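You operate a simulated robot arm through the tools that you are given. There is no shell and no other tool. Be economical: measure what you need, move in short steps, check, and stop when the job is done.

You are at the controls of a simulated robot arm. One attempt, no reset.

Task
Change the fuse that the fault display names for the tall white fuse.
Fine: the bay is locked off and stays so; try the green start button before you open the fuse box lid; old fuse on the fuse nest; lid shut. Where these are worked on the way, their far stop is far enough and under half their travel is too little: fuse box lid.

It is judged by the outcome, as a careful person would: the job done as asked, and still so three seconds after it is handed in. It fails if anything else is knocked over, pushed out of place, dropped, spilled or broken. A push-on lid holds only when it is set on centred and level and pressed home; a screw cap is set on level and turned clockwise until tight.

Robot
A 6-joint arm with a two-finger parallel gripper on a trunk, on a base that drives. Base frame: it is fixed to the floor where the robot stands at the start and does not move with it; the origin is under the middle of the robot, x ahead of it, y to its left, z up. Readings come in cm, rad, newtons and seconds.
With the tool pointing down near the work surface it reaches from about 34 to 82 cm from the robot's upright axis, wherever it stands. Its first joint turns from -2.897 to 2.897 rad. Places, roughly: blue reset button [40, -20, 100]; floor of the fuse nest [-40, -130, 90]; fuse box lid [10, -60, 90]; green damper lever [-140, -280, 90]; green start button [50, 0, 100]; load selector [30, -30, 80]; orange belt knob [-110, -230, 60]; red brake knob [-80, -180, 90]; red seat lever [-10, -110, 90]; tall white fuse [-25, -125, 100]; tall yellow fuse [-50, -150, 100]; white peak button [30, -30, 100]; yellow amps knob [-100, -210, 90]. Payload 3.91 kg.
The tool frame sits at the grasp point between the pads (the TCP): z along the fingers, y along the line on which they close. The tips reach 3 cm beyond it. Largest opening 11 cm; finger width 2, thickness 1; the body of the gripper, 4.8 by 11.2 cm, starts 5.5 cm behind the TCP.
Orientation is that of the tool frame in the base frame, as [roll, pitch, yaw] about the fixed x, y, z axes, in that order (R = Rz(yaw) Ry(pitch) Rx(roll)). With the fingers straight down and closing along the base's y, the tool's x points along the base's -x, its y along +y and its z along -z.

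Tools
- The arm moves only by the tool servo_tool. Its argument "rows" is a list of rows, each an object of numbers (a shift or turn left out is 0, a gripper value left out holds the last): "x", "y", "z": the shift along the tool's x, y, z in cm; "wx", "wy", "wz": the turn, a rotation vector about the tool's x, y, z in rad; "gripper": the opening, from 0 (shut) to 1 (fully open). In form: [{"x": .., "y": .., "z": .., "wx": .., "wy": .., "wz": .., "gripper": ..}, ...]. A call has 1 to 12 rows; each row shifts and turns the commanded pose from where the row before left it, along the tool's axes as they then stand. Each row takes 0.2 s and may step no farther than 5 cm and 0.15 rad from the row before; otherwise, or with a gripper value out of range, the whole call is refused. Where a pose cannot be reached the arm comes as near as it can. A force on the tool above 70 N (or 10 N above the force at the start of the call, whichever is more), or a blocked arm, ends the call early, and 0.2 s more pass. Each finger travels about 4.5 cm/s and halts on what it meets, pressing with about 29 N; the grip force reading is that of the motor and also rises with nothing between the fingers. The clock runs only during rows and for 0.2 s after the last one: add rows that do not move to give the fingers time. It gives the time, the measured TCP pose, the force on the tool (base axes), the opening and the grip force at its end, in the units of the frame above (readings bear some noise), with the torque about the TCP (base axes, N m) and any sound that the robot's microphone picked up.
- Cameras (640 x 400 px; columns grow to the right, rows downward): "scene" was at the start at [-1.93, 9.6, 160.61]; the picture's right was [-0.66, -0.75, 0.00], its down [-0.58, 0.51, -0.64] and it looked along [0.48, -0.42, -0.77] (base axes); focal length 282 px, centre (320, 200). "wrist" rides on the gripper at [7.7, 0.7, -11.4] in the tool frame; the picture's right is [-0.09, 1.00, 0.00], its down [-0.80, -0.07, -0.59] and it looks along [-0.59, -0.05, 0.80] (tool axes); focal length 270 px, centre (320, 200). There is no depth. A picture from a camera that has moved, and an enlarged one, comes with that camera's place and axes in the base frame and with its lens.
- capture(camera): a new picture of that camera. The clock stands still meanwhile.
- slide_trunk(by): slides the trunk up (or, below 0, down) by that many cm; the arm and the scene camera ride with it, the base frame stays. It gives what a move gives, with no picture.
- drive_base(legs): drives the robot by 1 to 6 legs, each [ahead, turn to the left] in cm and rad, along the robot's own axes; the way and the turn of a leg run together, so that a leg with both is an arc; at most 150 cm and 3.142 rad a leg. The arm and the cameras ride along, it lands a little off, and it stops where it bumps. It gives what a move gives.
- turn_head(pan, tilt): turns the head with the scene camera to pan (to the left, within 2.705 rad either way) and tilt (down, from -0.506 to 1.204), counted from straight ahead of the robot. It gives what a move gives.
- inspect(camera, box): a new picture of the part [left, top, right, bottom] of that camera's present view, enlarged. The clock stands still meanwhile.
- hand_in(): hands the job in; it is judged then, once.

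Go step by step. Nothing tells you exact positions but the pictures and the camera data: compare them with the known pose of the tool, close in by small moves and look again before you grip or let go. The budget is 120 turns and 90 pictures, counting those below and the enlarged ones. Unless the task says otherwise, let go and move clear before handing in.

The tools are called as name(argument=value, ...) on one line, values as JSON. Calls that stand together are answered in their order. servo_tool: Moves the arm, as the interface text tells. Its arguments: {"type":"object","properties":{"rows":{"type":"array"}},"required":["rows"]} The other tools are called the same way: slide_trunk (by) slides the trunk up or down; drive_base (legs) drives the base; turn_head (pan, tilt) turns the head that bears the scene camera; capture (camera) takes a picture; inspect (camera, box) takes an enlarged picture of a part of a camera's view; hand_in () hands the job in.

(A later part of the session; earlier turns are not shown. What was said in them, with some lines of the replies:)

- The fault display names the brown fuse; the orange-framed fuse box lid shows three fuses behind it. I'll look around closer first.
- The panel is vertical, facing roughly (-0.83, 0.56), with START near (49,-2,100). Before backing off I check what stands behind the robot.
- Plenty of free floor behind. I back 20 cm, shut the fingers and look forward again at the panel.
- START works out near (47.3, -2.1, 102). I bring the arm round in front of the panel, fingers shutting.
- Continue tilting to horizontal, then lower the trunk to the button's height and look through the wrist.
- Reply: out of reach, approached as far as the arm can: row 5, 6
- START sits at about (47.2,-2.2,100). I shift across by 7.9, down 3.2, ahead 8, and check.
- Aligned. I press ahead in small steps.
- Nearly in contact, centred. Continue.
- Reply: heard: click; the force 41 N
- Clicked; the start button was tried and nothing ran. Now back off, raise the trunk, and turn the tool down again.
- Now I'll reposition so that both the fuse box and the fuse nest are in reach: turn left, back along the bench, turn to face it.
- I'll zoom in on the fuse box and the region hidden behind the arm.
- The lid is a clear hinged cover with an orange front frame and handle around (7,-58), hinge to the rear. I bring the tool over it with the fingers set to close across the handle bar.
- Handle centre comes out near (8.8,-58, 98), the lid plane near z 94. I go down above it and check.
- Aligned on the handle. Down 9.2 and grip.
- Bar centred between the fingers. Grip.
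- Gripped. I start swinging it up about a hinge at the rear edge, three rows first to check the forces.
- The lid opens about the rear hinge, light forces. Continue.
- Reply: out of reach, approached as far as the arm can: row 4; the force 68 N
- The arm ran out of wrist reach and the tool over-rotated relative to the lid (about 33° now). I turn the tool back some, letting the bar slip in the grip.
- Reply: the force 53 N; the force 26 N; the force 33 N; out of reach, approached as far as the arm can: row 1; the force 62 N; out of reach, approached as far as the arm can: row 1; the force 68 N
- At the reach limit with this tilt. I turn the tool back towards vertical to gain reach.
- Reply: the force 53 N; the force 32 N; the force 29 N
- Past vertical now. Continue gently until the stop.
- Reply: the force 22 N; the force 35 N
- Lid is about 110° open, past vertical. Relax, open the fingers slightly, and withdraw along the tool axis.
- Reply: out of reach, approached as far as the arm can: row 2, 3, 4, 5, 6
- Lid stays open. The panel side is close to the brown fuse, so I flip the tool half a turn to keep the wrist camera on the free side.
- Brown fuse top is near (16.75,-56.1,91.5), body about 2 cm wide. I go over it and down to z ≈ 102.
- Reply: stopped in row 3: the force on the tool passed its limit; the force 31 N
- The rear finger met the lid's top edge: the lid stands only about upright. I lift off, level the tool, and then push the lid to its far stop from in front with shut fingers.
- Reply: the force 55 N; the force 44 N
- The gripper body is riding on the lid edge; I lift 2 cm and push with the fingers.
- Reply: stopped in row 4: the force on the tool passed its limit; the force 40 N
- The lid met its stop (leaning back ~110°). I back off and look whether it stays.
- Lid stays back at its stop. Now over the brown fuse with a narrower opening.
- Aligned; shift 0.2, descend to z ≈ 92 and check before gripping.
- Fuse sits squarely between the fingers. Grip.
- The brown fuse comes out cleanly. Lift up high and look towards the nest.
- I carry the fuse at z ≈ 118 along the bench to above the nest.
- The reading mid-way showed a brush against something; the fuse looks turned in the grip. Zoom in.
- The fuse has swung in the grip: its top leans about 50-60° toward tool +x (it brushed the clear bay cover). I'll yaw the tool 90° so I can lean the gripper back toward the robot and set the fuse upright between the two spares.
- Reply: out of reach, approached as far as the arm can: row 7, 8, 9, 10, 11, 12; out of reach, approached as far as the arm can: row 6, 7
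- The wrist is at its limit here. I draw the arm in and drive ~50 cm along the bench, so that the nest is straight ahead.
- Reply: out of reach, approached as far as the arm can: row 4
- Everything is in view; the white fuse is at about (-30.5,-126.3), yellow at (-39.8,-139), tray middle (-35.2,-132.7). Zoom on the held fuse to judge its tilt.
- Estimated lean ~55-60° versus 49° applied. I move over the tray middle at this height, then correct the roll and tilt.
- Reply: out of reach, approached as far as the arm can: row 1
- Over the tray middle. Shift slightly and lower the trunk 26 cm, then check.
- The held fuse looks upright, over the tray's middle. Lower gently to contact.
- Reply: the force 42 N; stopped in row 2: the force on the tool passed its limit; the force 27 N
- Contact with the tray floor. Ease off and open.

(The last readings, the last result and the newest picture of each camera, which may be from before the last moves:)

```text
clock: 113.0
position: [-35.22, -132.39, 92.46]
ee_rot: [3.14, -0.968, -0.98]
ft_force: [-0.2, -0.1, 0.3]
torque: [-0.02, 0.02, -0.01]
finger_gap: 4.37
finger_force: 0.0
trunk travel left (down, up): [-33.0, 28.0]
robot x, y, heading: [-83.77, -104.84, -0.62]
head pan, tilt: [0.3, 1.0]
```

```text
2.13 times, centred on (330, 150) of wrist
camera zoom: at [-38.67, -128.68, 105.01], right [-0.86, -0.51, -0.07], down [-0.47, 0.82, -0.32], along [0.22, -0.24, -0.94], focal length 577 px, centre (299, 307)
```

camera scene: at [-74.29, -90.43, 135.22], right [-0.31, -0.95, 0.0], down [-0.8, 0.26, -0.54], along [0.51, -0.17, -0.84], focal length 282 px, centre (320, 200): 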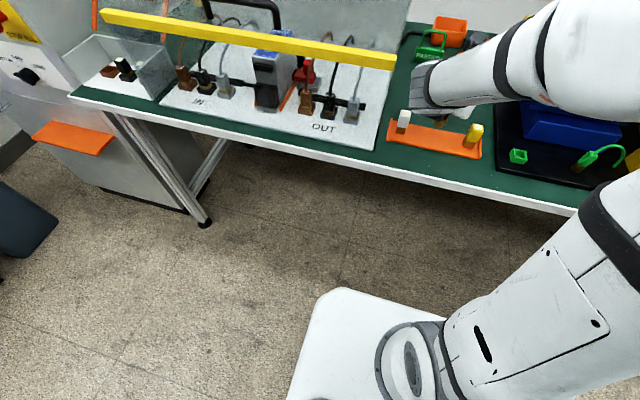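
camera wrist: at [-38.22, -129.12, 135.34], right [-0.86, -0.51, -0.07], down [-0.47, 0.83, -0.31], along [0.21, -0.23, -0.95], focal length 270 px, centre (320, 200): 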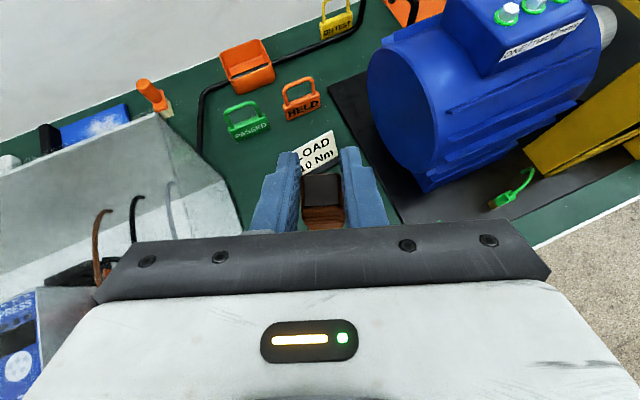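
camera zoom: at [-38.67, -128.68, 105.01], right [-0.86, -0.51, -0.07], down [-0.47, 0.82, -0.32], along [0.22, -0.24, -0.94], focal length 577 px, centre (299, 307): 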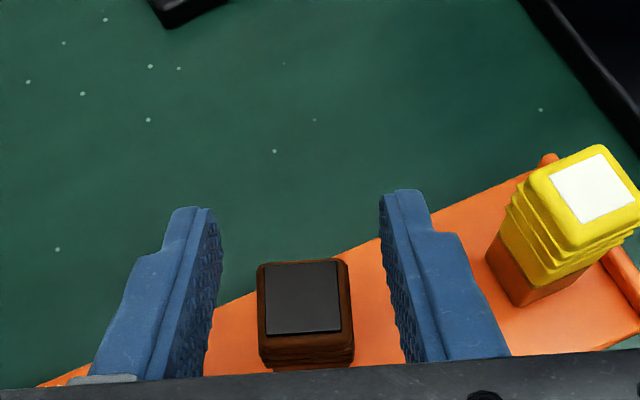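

The old fuse stands upright on the tray. Retreat, raise the trunk, and turn the tool back to vertical with the closing line across the bench.

servo_tool(rows=[{"z": -2}, {"z": -3}, {"z": -4}, {"z": -4}])

slide_trunk(by=20)

servo_tool(rows=[{"wy": -0.145}, {"wy": -0.145}, {"wy": -0.145}, {"wy": -0.145}, {"wy": -0.145}, {"wy": -0.145}, {"wy": -0.1}, {}])

servo_tool(rows=[{"wz": 0.148}, {"wz": 0.148}, {"wz": 0.148}, {"wz": 0.148}, {"wz": 0.148}, {"wz": 0.148}, {"wz": 0.148}, {"wz": 0.14}, {}])

inspect(camera="scene", box=[330, 110, 490, 240])

```text
clock: 114.0
position: [-41.22, -123.48, 99.71]
ee_rot: [3.141, -0.967, -0.981]
ft_force: [0.3, 0.0, -0.6]
torque: [-0.01, -0.01, -0.03]
finger_gap: 4.42
finger_force: 0.1
trunk travel left (down, up): [-33.0, 28.0]
robot x, y, heading: [-83.53, -104.77, -0.62]
head pan, tilt: [0.3, 1.0]
```

```text
clock: 116.2
position: [-41.3, -123.66, 119.76]
ee_rot: [3.141, -0.968, -0.982]
ft_force: [0.5, 0.4, -0.5]
torque: [-0.02, -0.02, 0.01]
finger_gap: 4.41
finger_force: 0.0
trunk travel left (down, up): [-53.0, 8.0]
robot x, y, heading: [-83.49, -105.0, -0.622]
head pan, tilt: [0.3, 1.0]
```

```text
clock: 118.0
position: [-41.1, -123.54, 119.74]
ee_rot: [3.141, 0.003, -0.982]
ft_force: [-0.5, -1.1, -0.2]
torque: [0.02, -0.01, 0.01]
finger_gap: 4.38
finger_force: 0.1
trunk travel left (down, up): [-53.0, 8.0]
robot x, y, heading: [-83.86, -104.58, -0.618]
head pan, tilt: [0.3, 1.0]
```

```text
clock: 120.0
position: [-41.05, -123.59, 119.71]
ee_rot: [3.14, 0.004, -2.16]
ft_force: [-0.5, -0.9, 0.3]
torque: [0.0, 0.04, 0.01]
finger_gap: 4.41
finger_force: 0.0
trunk travel left (down, up): [-53.0, 8.0]
robot x, y, heading: [-83.67, -104.89, -0.618]
head pan, tilt: [0.3, 1.0]
```

```text
3.08 times, centred on (410, 175) of scene
camera zoom: at [-74.29, -90.43, 155.22], right [-0.31, -0.95, 0.0], down [-0.8, 0.26, -0.54], along [0.51, -0.17, -0.84], focal length 866 px, centre (43, 277)
```

zoom: 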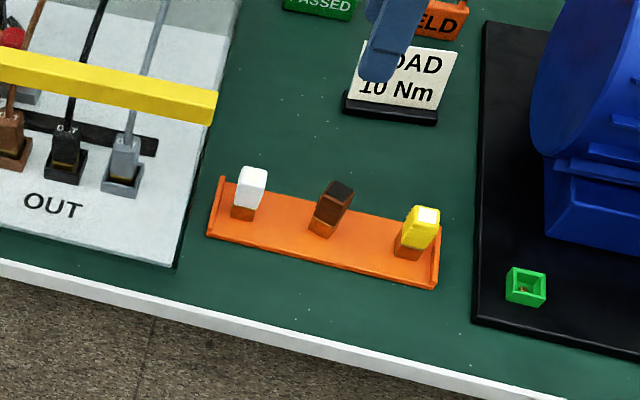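

Brown stands on the nest between the others. Now above the tall white fuse at about (-30.4,-126.2).

servo_tool(rows=[{"x": -1.3, "y": -3.5}, {"x": -1.3, "y": -3.4}, {"x": -1.2, "y": -3.4}, {"z": 4}, {"z": 4}, {"z": 4}, {}])

capture(camera="wrist")

```text
clock: 121.6
position: [-30.44, -126.0, 107.68]
ee_rot: [3.138, 0.002, -2.158]
ft_force: [-0.5, -0.3, 0.5]
torque: [0.0, 0.03, 0.01]
finger_gap: 4.4
finger_force: 0.1
trunk travel left (down, up): [-53.0, 8.0]
robot x, y, heading: [-83.59, -104.55, -0.62]
head pan, tilt: [0.3, 1.0]
```

```text
17 pictures are left
camera wrist: at [-35.38, -132.05, 118.9], right [-0.78, 0.62, 0.0], down [0.5, 0.63, 0.6], along [0.37, 0.47, -0.8], focal length 270 px, centre (320, 200)
```

wrist: 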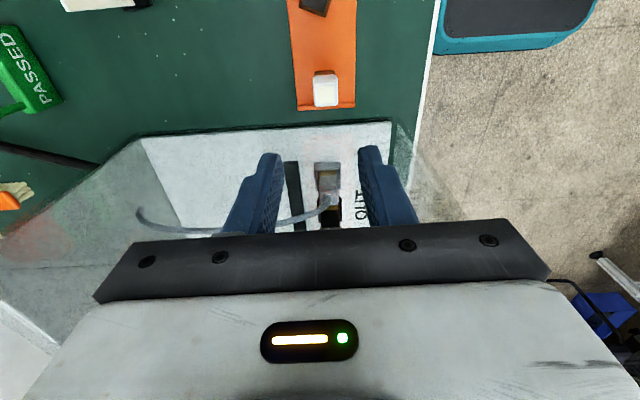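

White fuse top at about (-31.1,-125.9,92). Shift and go down to z ≈ 92, then check before gripping.

servo_tool(rows=[{"x": 0.28, "y": 0.6, "z": 2}, {"z": 4}, {"z": 4}, {"z": 3}, {"z": 1.5}, {"z": 1.2}, {}])

capture(camera="wrist")

```text
clock: 123.2
position: [-31.25, -125.89, 91.93]
ee_rot: [-3.142, 0.002, -2.157]
ft_force: [0.2, 0.7, 0.2]
torque: [-0.01, 0.0, -0.01]
finger_gap: 4.4
finger_force: 0.1
trunk travel left (down, up): [-53.0, 8.0]
robot x, y, heading: [-83.31, -104.59, -0.619]
head pan, tilt: [0.3, 1.0]
```

```text
16 pictures are left
camera wrist: at [-36.11, -131.97, 103.26], right [-0.78, 0.62, 0.0], down [0.5, 0.63, 0.6], along [0.37, 0.47, -0.8], focal length 270 px, centre (320, 200)
```

wrist: 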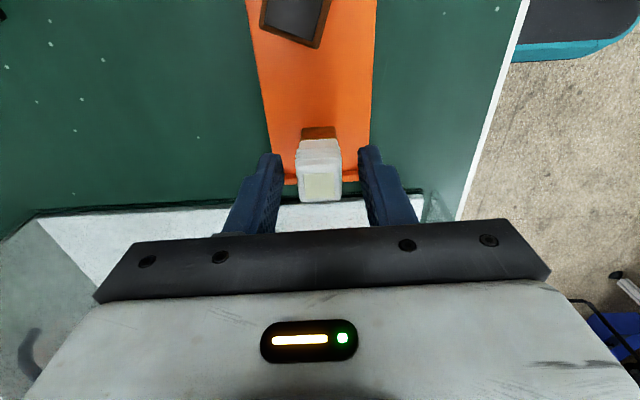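

Centred. Grip and lift.

servo_tool(rows=[{"gripper": 0}, {}, {}, {}, {}])

servo_tool(rows=[{"z": -1}, {"z": -4}, {"z": -4}, {"z": -4}, {"z": -4}, {"y": 4.5, "z": -2}, {"y": 4.9}, {"y": 4.9}, {}])

capture(camera="wrist")

```text
clock: 124.4
position: [-31.13, -126.01, 92.07]
ee_rot: [-3.141, 0.003, -2.156]
ft_force: [0.2, -0.7, 0.6]
torque: [-0.01, -0.02, 0.01]
finger_gap: 2.27
finger_force: 28.6
trunk travel left (down, up): [-53.0, 8.0]
robot x, y, heading: [-83.84, -104.45, -0.616]
head pan, tilt: [0.3, 1.0]
```

```text
clock: 126.4
position: [-43.29, -117.96, 111.14]
ee_rot: [3.141, 0.002, -2.156]
ft_force: [-0.5, 0.5, -0.7]
torque: [-0.01, 0.03, -0.01]
finger_gap: 2.27
finger_force: 28.9
trunk travel left (down, up): [-53.0, 8.0]
robot x, y, heading: [-83.45, -104.97, -0.62]
head pan, tilt: [0.3, 1.0]
```

```text
15 pictures are left
camera wrist: at [-48.16, -123.92, 122.44], right [-0.78, 0.62, 0.0], down [0.5, 0.63, 0.6], along [0.37, 0.47, -0.8], focal length 270 px, centre (320, 200)
```

wrist: 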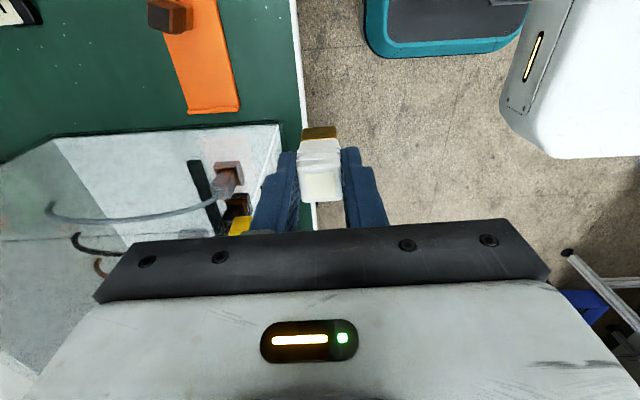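

White fuse held upright. Raise the trunk and drive back towards the fuse box with the arm drawn in, clear of the bay.

slide_trunk(by=7.5)

drive_base(legs=[[0, 1.58], [60, 0], [0, -1.56]])

turn_head(pan=0.35, tilt=1.0)

capture(camera="scene")

```text
clock: 127.5
position: [-43.33, -118.0, 118.74]
ee_rot: [3.14, 0.001, -2.157]
ft_force: [-0.1, 0.3, -0.4]
torque: [-0.01, -0.01, 0.0]
finger_gap: 2.27
finger_force: 28.7
trunk travel left (down, up): [-60.5, 0.5]
robot x, y, heading: [-83.68, -104.88, -0.619]
head pan, tilt: [0.3, 1.0]
```

```text
clock: 138.7
position: [-8.76, -67.05, 118.71]
ee_rot: [3.14, 0.002, -2.145]
ft_force: [-0.2, 0.6, -1.1]
torque: [-0.02, -0.04, 0.0]
finger_gap: 2.27
finger_force: 28.6
trunk travel left (down, up): [-60.5, 0.5]
robot x, y, heading: [-48.13, -52.22, -0.598]
head pan, tilt: [0.3, 1.0]
```

```text
clock: 139.3
position: [-8.77, -66.99, 118.62]
ee_rot: [3.141, 0.003, -2.145]
ft_force: [0.6, -0.6, -0.1]
torque: [-0.01, 0.0, 0.0]
finger_gap: 2.29
finger_force: 28.9
trunk travel left (down, up): [-60.5, 0.5]
robot x, y, heading: [-47.88, -52.46, -0.597]
head pan, tilt: [0.351, 1.0]
```

```text
14 pictures are left
camera scene: at [-38.75, -37.38, 162.72], right [-0.24, -0.97, 0.0], down [-0.82, 0.21, -0.54], along [0.52, -0.13, -0.84], focal length 282 px, centre (320, 200)
```

scene: 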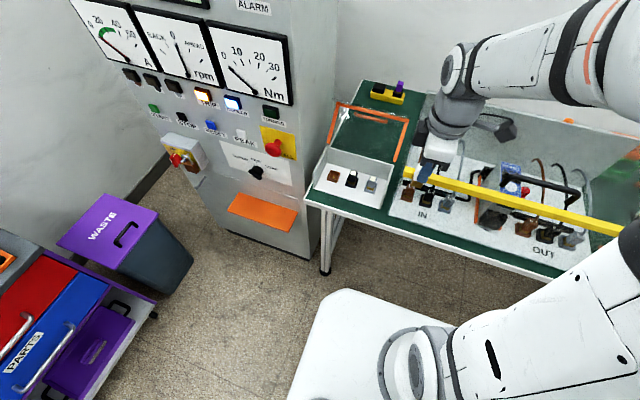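

Lid still open. I bring the white fuse above the brown socket: first along, then across.

servo_tool(rows=[{"x": -4.62, "wz": 0.018}, {"x": -4.62}, {"x": -4.62}, {"x": -4.62}, {"x": -4.62}, {"y": -3.8}, {"y": -3.8}, {"y": -3.8}, {"y": -3.8}, {}])

servo_tool(rows=[{"z": 4}, {"z": 4}, {"z": 3}, {}])

inspect(camera="wrist", box=[200, 0, 440, 220])

inspect(camera="scene", box=[290, 100, 420, 220])

```text
clock: 141.5
position: [16.69, -56.42, 118.87]
ee_rot: [3.14, 0.001, -2.163]
ft_force: [0.2, 0.1, -0.5]
torque: [0.0, -0.03, 0.0]
finger_gap: 2.28
finger_force: 28.4
trunk travel left (down, up): [-60.5, 0.5]
robot x, y, heading: [-47.71, -52.09, -0.598]
head pan, tilt: [0.351, 1.0]
```

```text
clock: 142.5
position: [16.62, -56.47, 107.82]
ee_rot: [3.141, 0.003, -2.164]
ft_force: [-0.7, 0.3, 0.1]
torque: [0.01, 0.0, 0.02]
finger_gap: 2.31
finger_force: 28.9
trunk travel left (down, up): [-60.5, 0.5]
robot x, y, heading: [-47.37, -52.34, -0.598]
head pan, tilt: [0.351, 1.0]
```

```text
1.82 times, centred on (320, 110) of wrist
camera zoom: at [11.68, -62.45, 119.05], right [-0.78, 0.63, 0.0], down [0.51, 0.62, 0.6], along [0.37, 0.46, -0.8], focal length 491 px, centre (320, 364)
```

zoom: 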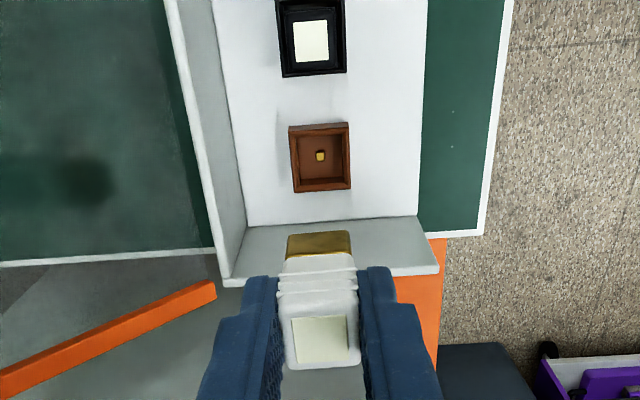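

```text
3.33 times, centred on (355, 160) of scene
camera zoom: at [-38.74, -37.38, 162.72], right [-0.24, -0.97, 0.0], down [-0.82, 0.21, -0.54], along [0.52, -0.13, -0.84], focal length 938 px, centre (203, 333)
```

zoom: 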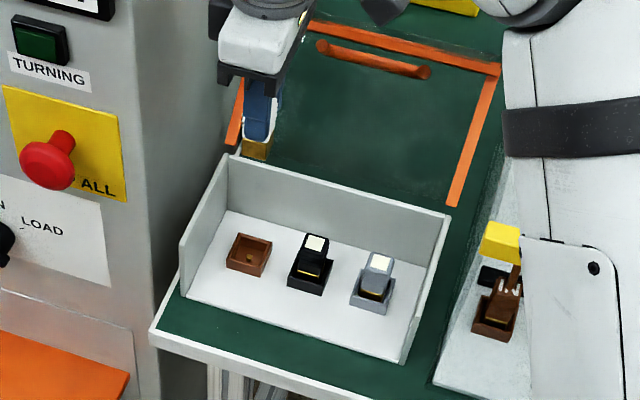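

Very close. Lower to just above the socket and check alignment.

servo_tool(rows=[{"z": 4}, {"z": 4}, {"z": 2.2}, {}])

inspect(camera="wrist", box=[240, 60, 400, 220])

inspect(camera="scene", box=[300, 120, 390, 205])

```text
clock: 143.5
position: [16.47, -56.31, 97.52]
ee_rot: [3.14, 0.002, -2.165]
ft_force: [0.0, 0.4, 0.3]
torque: [-0.01, 0.01, -0.01]
finger_gap: 2.26
finger_force: 28.8
trunk travel left (down, up): [-60.5, 0.5]
robot x, y, heading: [-47.83, -52.1, -0.595]
head pan, tilt: [0.351, 1.0]
```

```text
2.50 times, centred on (320, 140) of wrist
camera zoom: at [11.51, -62.31, 108.76], right [-0.78, 0.63, 0.0], down [0.51, 0.62, 0.6], along [0.37, 0.46, -0.8], focal length 676 px, centre (320, 350)
```

zoom: 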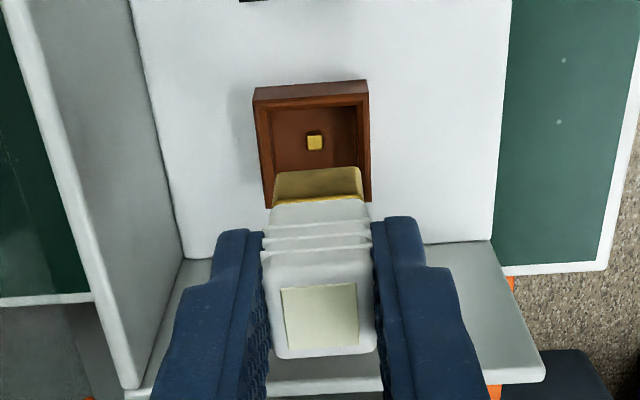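

```text
4.71 times, centred on (345, 162) of scene
camera zoom: at [-38.73, -37.38, 162.72], right [-0.24, -0.97, 0.0], down [-0.82, 0.21, -0.54], along [0.52, -0.13, -0.84], focal length 1324 px, centre (202, 376)
```

zoom: 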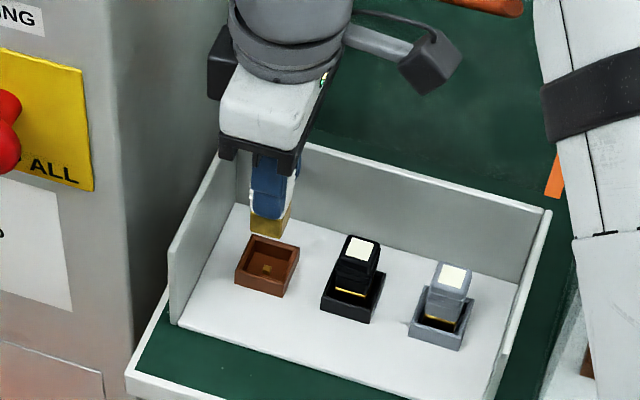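

Alignment within a couple of mm; I shift 0.2 toward the rear and descend gently, watching force.

servo_tool(rows=[{"y": -0.2, "z": 1.5}, {"z": 1}, {"z": 0.5}, {"z": 0.5}, {"z": 0.4}])

inspect(camera="wrist", box=[240, 80, 400, 220])

```text
clock: 144.7
position: [16.77, -56.49, 93.65]
ee_rot: [3.14, 0.002, -2.163]
ft_force: [0.6, -0.7, -0.7]
torque: [-0.01, 0.03, -0.02]
finger_gap: 2.27
finger_force: 28.7
trunk travel left (down, up): [-60.5, 0.5]
robot x, y, heading: [-47.71, -52.52, -0.597]
head pan, tilt: [0.351, 1.0]
```

```text
2.86 times, centred on (320, 150) of wrist
camera zoom: at [11.86, -62.42, 104.92], right [-0.78, 0.63, 0.0], down [0.51, 0.62, 0.6], along [0.37, 0.46, -0.8], focal length 772 px, centre (320, 343)
```

zoom: 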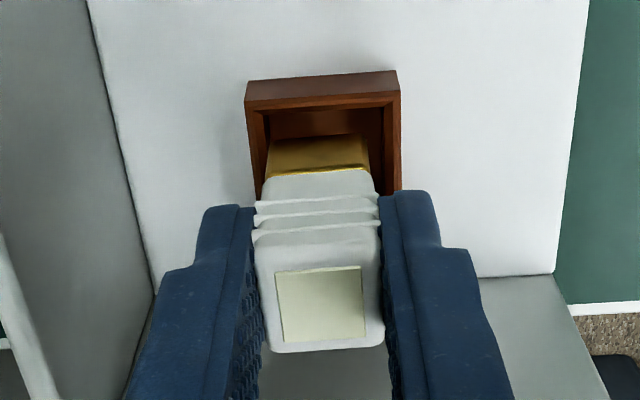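

The fuse bottom is about at the rim; it needs ~0.25 further along and ~0.12 back. Adjust and look again.

servo_tool(rows=[{"z": -0.3}, {"x": 0.25, "y": 0.1}, {}])

inspect(camera="wrist", box=[270, 100, 370, 200])

inspect(camera="scene", box=[310, 140, 390, 200])

```text
clock: 145.5
position: [16.55, -56.55, 93.87]
ee_rot: [3.141, 0.002, -2.164]
ft_force: [-0.3, 0.6, -0.2]
torque: [0.01, 0.0, 0.02]
finger_gap: 2.29
finger_force: 29.0
trunk travel left (down, up): [-60.5, 0.5]
robot x, y, heading: [-47.73, -52.44, -0.595]
head pan, tilt: [0.351, 1.0]
```

```text
4.00 times, centred on (320, 150) of wrist
camera zoom: at [11.61, -62.59, 105.15], right [-0.78, 0.63, 0.0], down [0.51, 0.62, 0.6], along [0.37, 0.46, -0.8], focal length 1081 px, centre (320, 400)
```

zoom: 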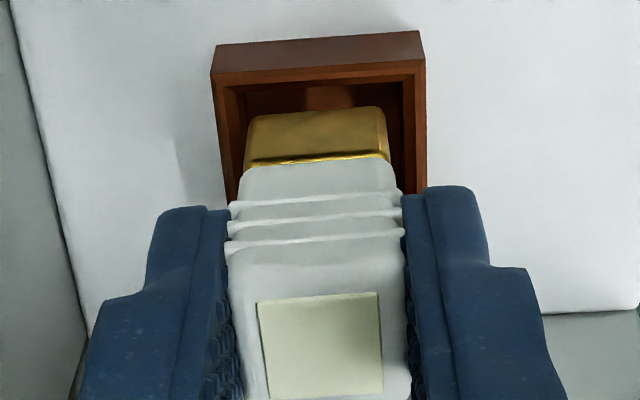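

```text
6.67 times, centred on (350, 170) of scene
camera zoom: at [-38.71, -37.39, 162.72], right [-0.24, -0.97, 0.0], down [-0.82, 0.21, -0.54], along [0.52, -0.13, -0.84], focal length 1876 px, centre (120, 400)
```

zoom: 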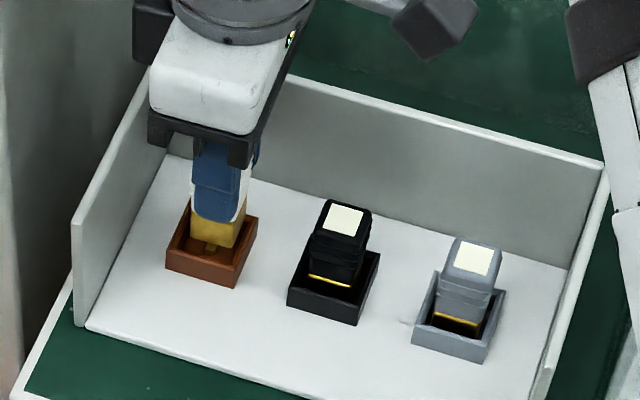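

Both views agree to within the slack. Descend in small steps.

servo_tool(rows=[{"z": 0.4}, {"z": 0.3}, {"z": 0.3}, {"z": 0.3}, {"z": 0.2}])

```text
clock: 146.7
position: [16.59, -56.65, 92.41]
ee_rot: [3.14, 0.001, -2.165]
ft_force: [-0.4, -0.4, -0.7]
torque: [0.0, 0.06, -0.01]
finger_gap: 2.26
finger_force: 28.2
trunk travel left (down, up): [-60.5, 0.5]
robot x, y, heading: [-47.19, -52.61, -0.596]
head pan, tilt: [0.351, 1.0]
```

Inside the socket with no force. Press home.

servo_tool(rows=[{"z": 0.2}, {"z": 0.2}, {"z": 0.2}, {"z": 0.2}])

inspect(camera="wrist", box=[270, 100, 370, 200])

```text
clock: 147.7
position: [16.63, -56.63, 91.77]
ee_rot: [3.14, 0.001, -2.164]
ft_force: [-2.8, 0.2, 13.0]
torque: [0.03, 0.16, 0.06]
finger_gap: 2.25
finger_force: 28.9
trunk travel left (down, up): [-60.5, 0.5]
robot x, y, heading: [-48.13, -52.14, -0.597]
head pan, tilt: [0.351, 1.0]
```

```text
4.00 times, centred on (320, 150) of wrist
camera zoom: at [11.57, -62.6, 103.03], right [-0.78, 0.63, 0.0], down [0.51, 0.62, 0.6], along [0.38, 0.46, -0.8], focal length 1081 px, centre (320, 400)
```

zoom: 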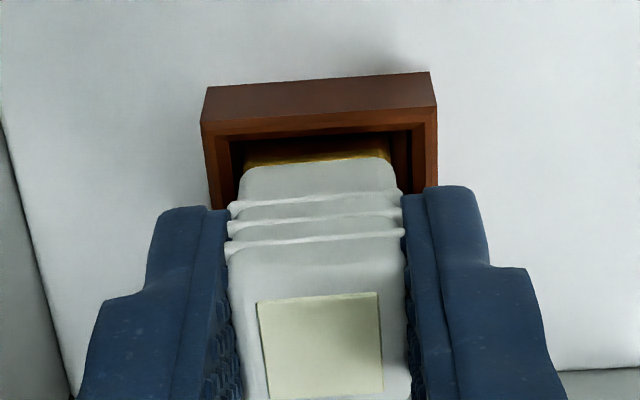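

Contact begins; a bit more pressure until firmly home.

servo_tool(rows=[{"z": 0.2}, {"z": 0.2}, {"z": 0.2}])

```text
clock: 148.5
position: [16.56, -56.66, 91.67]
ee_rot: [-3.133, 0.007, -2.164]
ft_force: [0.2, -4.1, 54.5]
torque: [-0.07, 0.03, 0.03]
finger_gap: 2.29
finger_force: 28.8
trunk travel left (down, up): [-60.5, 0.5]
robot x, y, heading: [-47.64, -52.08, -0.6]
head pan, tilt: [0.351, 1.0]
```

Home. Ease off, open, rise clear and check.

servo_tool(rows=[{"z": -0.5}, {"gripper": 0.4}, {}, {}, {"z": -2}, {"z": -4}, {"z": -4}, {"z": -4}, {"y": 2, "z": -3}, {}])

inspect(camera="scene", box=[300, 90, 420, 210])

```text
clock: 150.7
position: [15.08, -55.34, 108.57]
ee_rot: [3.138, -0.001, -2.163]
ft_force: [0.9, -0.2, -0.5]
torque: [0.0, 0.04, 0.0]
finger_gap: 4.4
finger_force: 0.1
trunk travel left (down, up): [-60.5, 0.5]
robot x, y, heading: [-47.63, -52.51, -0.595]
head pan, tilt: [0.351, 1.0]
```

```text
3.33 times, centred on (360, 150) of scene
camera zoom: at [-38.65, -37.41, 162.72], right [-0.24, -0.97, 0.0], down [-0.82, 0.21, -0.54], along [0.52, -0.13, -0.84], focal length 938 px, centre (187, 367)
```

zoom: 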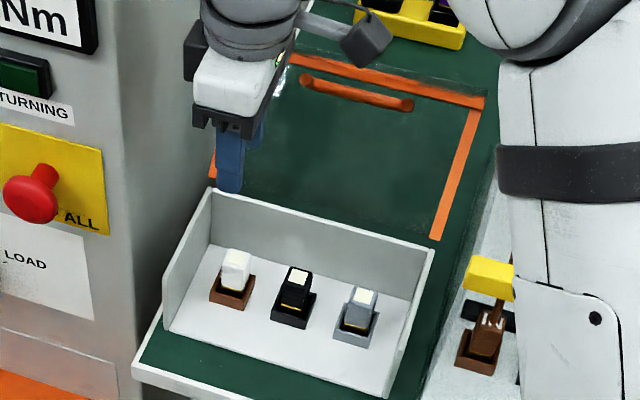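

The white fuse is seated in the brown socket. Now the lid: rise above it and look down at its handle from behind.

servo_tool(rows=[{"z": -4}, {"z": -4.5}, {"x": 1.3, "y": -4.2}, {"x": 1.3, "y": -4.2}, {"x": 1.3, "y": -4.2}, {}])

capture(camera="wrist")

```text
clock: 152.1
position: [23.14, -65.94, 117.31]
ee_rot: [3.139, -0.001, -2.164]
ft_force: [-0.4, -0.4, 0.0]
torque: [0.0, -0.02, -0.02]
finger_gap: 4.41
finger_force: 0.1
trunk travel left (down, up): [-60.5, 0.5]
robot x, y, heading: [-47.56, -52.11, -0.598]
head pan, tilt: [0.351, 1.0]
```

```text
4 pictures are left
camera wrist: at [18.3, -71.86, 128.54], right [-0.78, 0.63, 0.0], down [0.51, 0.62, 0.6], along [0.37, 0.46, -0.8], focal length 270 px, centre (320, 200)
```

wrist: 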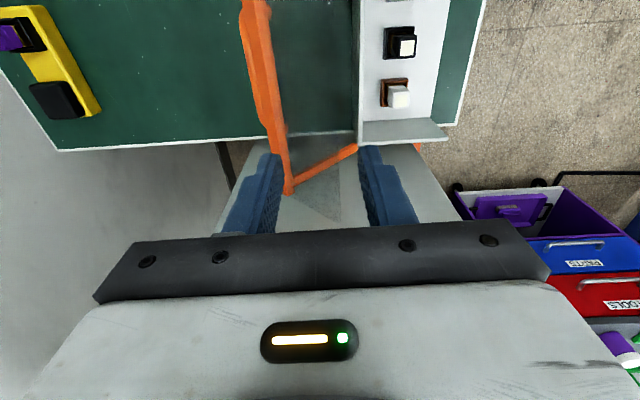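

The lid lies back further than I took it, about 130°. I'll go behind it with shut fingers and draw it up toward upright.

servo_tool(rows=[{"x": 0.6, "y": -4.8, "gripper": 0}, {"x": 0.6, "y": -4.9}, {}, {}, {"z": 4}, {"z": 4}, {"z": 3}, {"z": 3}, {}])

```text
clock: 154.1
position: [29.97, -72.11, 102.74]
ee_rot: [3.14, 0.003, -2.165]
ft_force: [-0.8, -0.8, -0.3]
torque: [-0.01, -0.02, -0.01]
finger_gap: 0.01
finger_force: 29.4
out of reach, approached as far as the arm can: row 2
trunk travel left (down, up): [-60.5, 0.5]
robot x, y, heading: [-47.33, -52.26, -0.598]
head pan, tilt: [0.351, 1.0]
```

servo_tool(rows=[{"y": 1.3, "z": 1.5}, {"y": 1.3}, {"y": 0.7, "z": -1.1}, {"y": 0.7, "z": -1.1}])

servo_tool(rows=[{"y": 0.7, "z": -0.7}, {"y": 0.7, "z": -0.7}, {"y": 0.9, "z": -0.6}, {"y": 0.8, "z": -0.5}])

```text
clock: 155.1
position: [27.21, -70.25, 104.43]
ee_rot: [-3.124, 0.01, -2.164]
ft_force: [38.7, -23.5, 39.5]
torque: [-0.13, -0.52, -0.24]
finger_gap: 0.0
finger_force: 28.7
trunk travel left (down, up): [-60.5, 0.5]
robot x, y, heading: [-47.67, -52.27, -0.595]
head pan, tilt: [0.351, 1.0]
```

```text
clock: 156.1
position: [23.93, -67.99, 105.82]
ee_rot: [3.136, 0.0, -2.164]
ft_force: [0.8, -0.4, 4.5]
torque: [0.07, 0.02, 0.0]
finger_gap: 0.0
finger_force: 29.4
trunk travel left (down, up): [-60.5, 0.5]
robot x, y, heading: [-47.76, -52.4, -0.597]
head pan, tilt: [0.351, 1.0]
```

inspect(camera="scene", box=[300, 80, 430, 210])

```text
3.08 times, centred on (365, 145) of scene
camera zoom: at [-38.76, -37.39, 162.69], right [-0.24, -0.97, 0.0], down [-0.82, 0.21, -0.54], along [0.52, -0.13, -0.84], focal length 866 px, centre (182, 369)
```

zoom: 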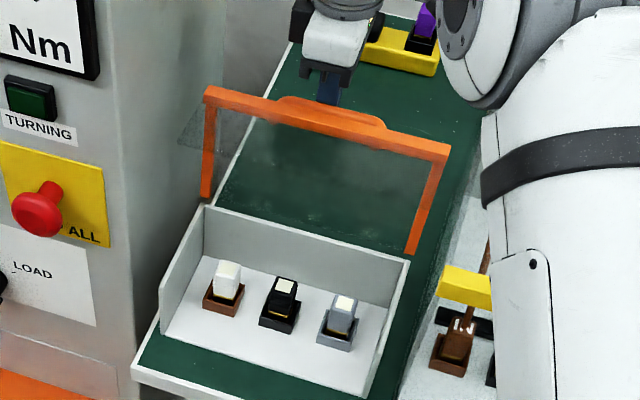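

The lid is near upright now, handle just behind its top edge. I lift over, open a little, straddle the handle bar and grip it to lower the lid under control.

servo_tool(rows=[{"z": -3.5}, {"z": -3.5, "gripper": 0.32}, {"y": 0.9}, {"y": 0.8}, {}, {"z": 3}, {"z": 2}, {"z": 1.5}, {"z": 1.3}, {}])

capture(camera="wrist")

```text
clock: 158.3
position: [22.7, -67.08, 105.29]
ee_rot: [3.138, 0.001, -2.165]
ft_force: [-0.4, -0.3, -0.7]
torque: [0.02, 0.0, -0.02]
finger_gap: 3.5
finger_force: 0.1
trunk travel left (down, up): [-60.5, 0.5]
robot x, y, heading: [-47.86, -52.05, -0.596]
head pan, tilt: [0.351, 1.0]
```

```text
2 pictures are left
camera wrist: at [17.76, -73.18, 116.56], right [-0.78, 0.63, 0.0], down [0.51, 0.62, 0.6], along [0.37, 0.46, -0.8], focal length 270 px, centre (320, 200)
```

wrist: 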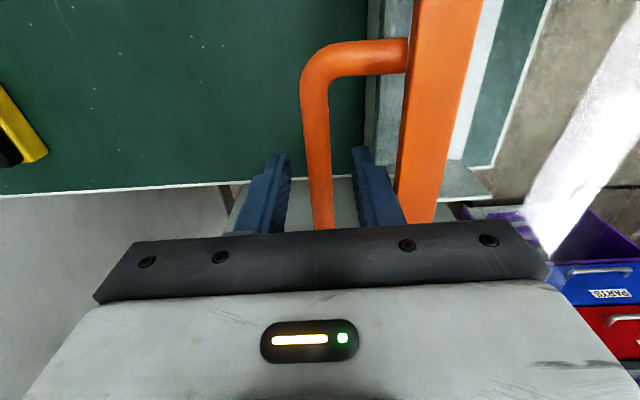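

The bar is right between the fingers. Grip and begin lowering the lid along its arc.

servo_tool(rows=[{"gripper": 0}, {}, {}, {}])

servo_tool(rows=[{"y": 0.9, "z": -0.4}, {"y": 0.93, "z": -0.34}, {"y": 0.97, "z": -0.24}, {"y": 0.97, "z": -0.19}])

```text
clock: 159.3
position: [22.8, -67.3, 105.15]
ee_rot: [3.14, 0.002, -2.162]
ft_force: [-0.4, 0.6, -1.7]
torque: [0.0, -0.01, -0.7]
finger_gap: 1.15
finger_force: 44.7
trunk travel left (down, up): [-60.5, 0.5]
robot x, y, heading: [-47.61, -52.15, -0.595]
head pan, tilt: [0.351, 1.0]
```

```text
clock: 160.3
position: [19.62, -65.09, 106.42]
ee_rot: [3.138, 0.0, -2.166]
ft_force: [4.8, 5.7, -0.3]
torque: [0.49, -0.45, -0.67]
finger_gap: 1.17
finger_force: 45.1
trunk travel left (down, up): [-60.5, 0.5]
robot x, y, heading: [-47.76, -52.58, -0.599]
head pan, tilt: [0.351, 1.0]
```

Moves with light force. Continue the arc.

servo_tool(rows=[{"y": 0.98, "z": -0.08}, {"y": 0.98, "z": -0.01}, {"y": 0.98, "z": 0.08}, {"y": 0.99, "z": 0.16}])

servo_tool(rows=[{"y": 0.95, "z": 0.24}, {"y": 0.93, "z": 0.32}, {"y": 0.9, "z": 0.4}, {"y": 0.87, "z": 0.47}])

```text
clock: 161.3
position: [16.2, -62.83, 106.25]
ee_rot: [3.139, 0.001, -2.162]
ft_force: [5.3, 5.1, -1.8]
torque: [0.13, -0.22, -0.71]
finger_gap: 1.16
finger_force: 44.8
trunk travel left (down, up): [-60.5, 0.5]
robot x, y, heading: [-47.56, -52.53, -0.598]
head pan, tilt: [0.351, 1.0]
```

```text
clock: 162.3
position: [13.43, -60.74, 104.62]
ee_rot: [3.138, 0.002, -2.164]
ft_force: [7.5, 2.6, -5.7]
torque: [0.17, -0.26, -0.82]
finger_gap: 1.17
finger_force: 44.7
trunk travel left (down, up): [-60.5, 0.5]
robot x, y, heading: [-47.75, -52.25, -0.595]
head pan, tilt: [0.351, 1.0]
```

servo_tool(rows=[{"y": 0.82, "z": 0.55}, {"y": 0.79, "z": 0.61}, {"y": 0.7, "z": 0.68}, {"y": 0.67, "z": 0.72}])

servo_tool(rows=[{"y": 0.6, "z": 0.79}, {"y": 0.54, "z": 0.84}, {"y": 0.44, "z": 0.88}, {"y": 0.38, "z": 0.88}])

```text
clock: 163.3
position: [10.92, -59.1, 102.19]
ee_rot: [3.141, 0.001, -2.165]
ft_force: [9.5, 6.3, -2.6]
torque: [0.22, -0.38, -0.88]
finger_gap: 1.18
finger_force: 45.0
trunk travel left (down, up): [-60.5, 0.5]
robot x, y, heading: [-47.52, -52.29, -0.597]
head pan, tilt: [0.351, 1.0]
```

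```text
clock: 164.3
position: [9.28, -58.13, 98.77]
ee_rot: [3.14, 0.0, -2.164]
ft_force: [10.5, 12.0, 0.5]
torque: [0.17, -0.22, -0.71]
finger_gap: 1.15
finger_force: 45.8
trunk travel left (down, up): [-60.5, 0.5]
robot x, y, heading: [-48.14, -52.12, -0.593]
head pan, tilt: [0.351, 1.0]
```

Nearly closed; press down to its seat.

servo_tool(rows=[{"z": 0.2}, {"z": 0.2}, {"z": 0.2}, {"z": 0.2}])

```text
clock: 165.3
position: [9.13, -57.87, 98.09]
ee_rot: [3.139, 0.001, -2.164]
ft_force: [1.0, 13.0, 5.4]
torque: [-0.1, 0.16, -0.7]
finger_gap: 1.13
finger_force: 45.0
trunk travel left (down, up): [-60.5, 0.5]
robot x, y, heading: [-47.26, -52.4, -0.599]
head pan, tilt: [0.351, 1.0]
```

servo_tool(rows=[{"z": 0.2}, {"z": 0.2}, {"z": 0.2}])

```text
clock: 166.1
position: [9.16, -57.92, 97.85]
ee_rot: [-3.138, 0.003, -2.163]
ft_force: [-1.5, 9.9, 40.0]
torque: [0.04, 0.01, -0.93]
finger_gap: 1.21
finger_force: 44.9
trunk travel left (down, up): [-60.5, 0.5]
robot x, y, heading: [-47.55, -52.05, -0.597]
head pan, tilt: [0.351, 1.0]
```

Firm stop: the lid is shut. Ease, open, rise straight up and look.

servo_tool(rows=[{"z": -0.4}, {"gripper": 0.35}, {}, {}, {"z": -3}, {"z": -4}, {"z": -4}, {"z": -4}, {"y": 4, "z": -2}, {"y": 4}, {}])

capture(camera="scene")

```text
clock: 168.5
position: [2.71, -53.71, 115.04]
ee_rot: [3.141, 0.002, -2.165]
ft_force: [-0.3, -0.1, 0.6]
torque: [-0.01, -0.01, -0.03]
finger_gap: 3.85
finger_force: 0.1
trunk travel left (down, up): [-60.5, 0.5]
robot x, y, heading: [-47.65, -52.23, -0.597]
head pan, tilt: [0.351, 1.0]
```

```text
1 pictures are left
camera scene: at [-38.68, -37.4, 162.72], right [-0.24, -0.97, 0.0], down [-0.82, 0.21, -0.54], along [0.52, -0.13, -0.84], focal length 282 px, centre (320, 200)
```

scene: 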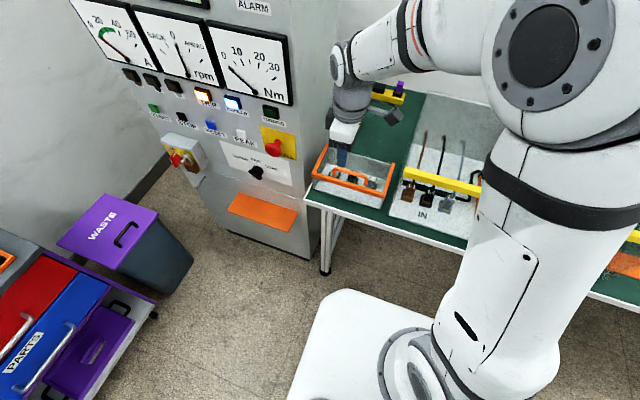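

The lid is shut with the white fuse in the brown socket, the brown fuse was last seen standing on the nest, and the arm is clear. Handing in.

hand_in()

```text
The job is handed in.
```

The tall white fuse is now in the brown fuse's socket, and the job is handed in. The old brown fuse is upright on the fuse nest, and the lid is shut. I pressed the green start button before opening the lid; it clicked and nothing started. I did not touch the bay's lock-off.

While I carried the brown fuse to the nest it brushed something over the bay, most likely the clear cover, and turned in the grip. I saw nothing out of place afterwards. My last view of the nest was before I took the white fuse from it.
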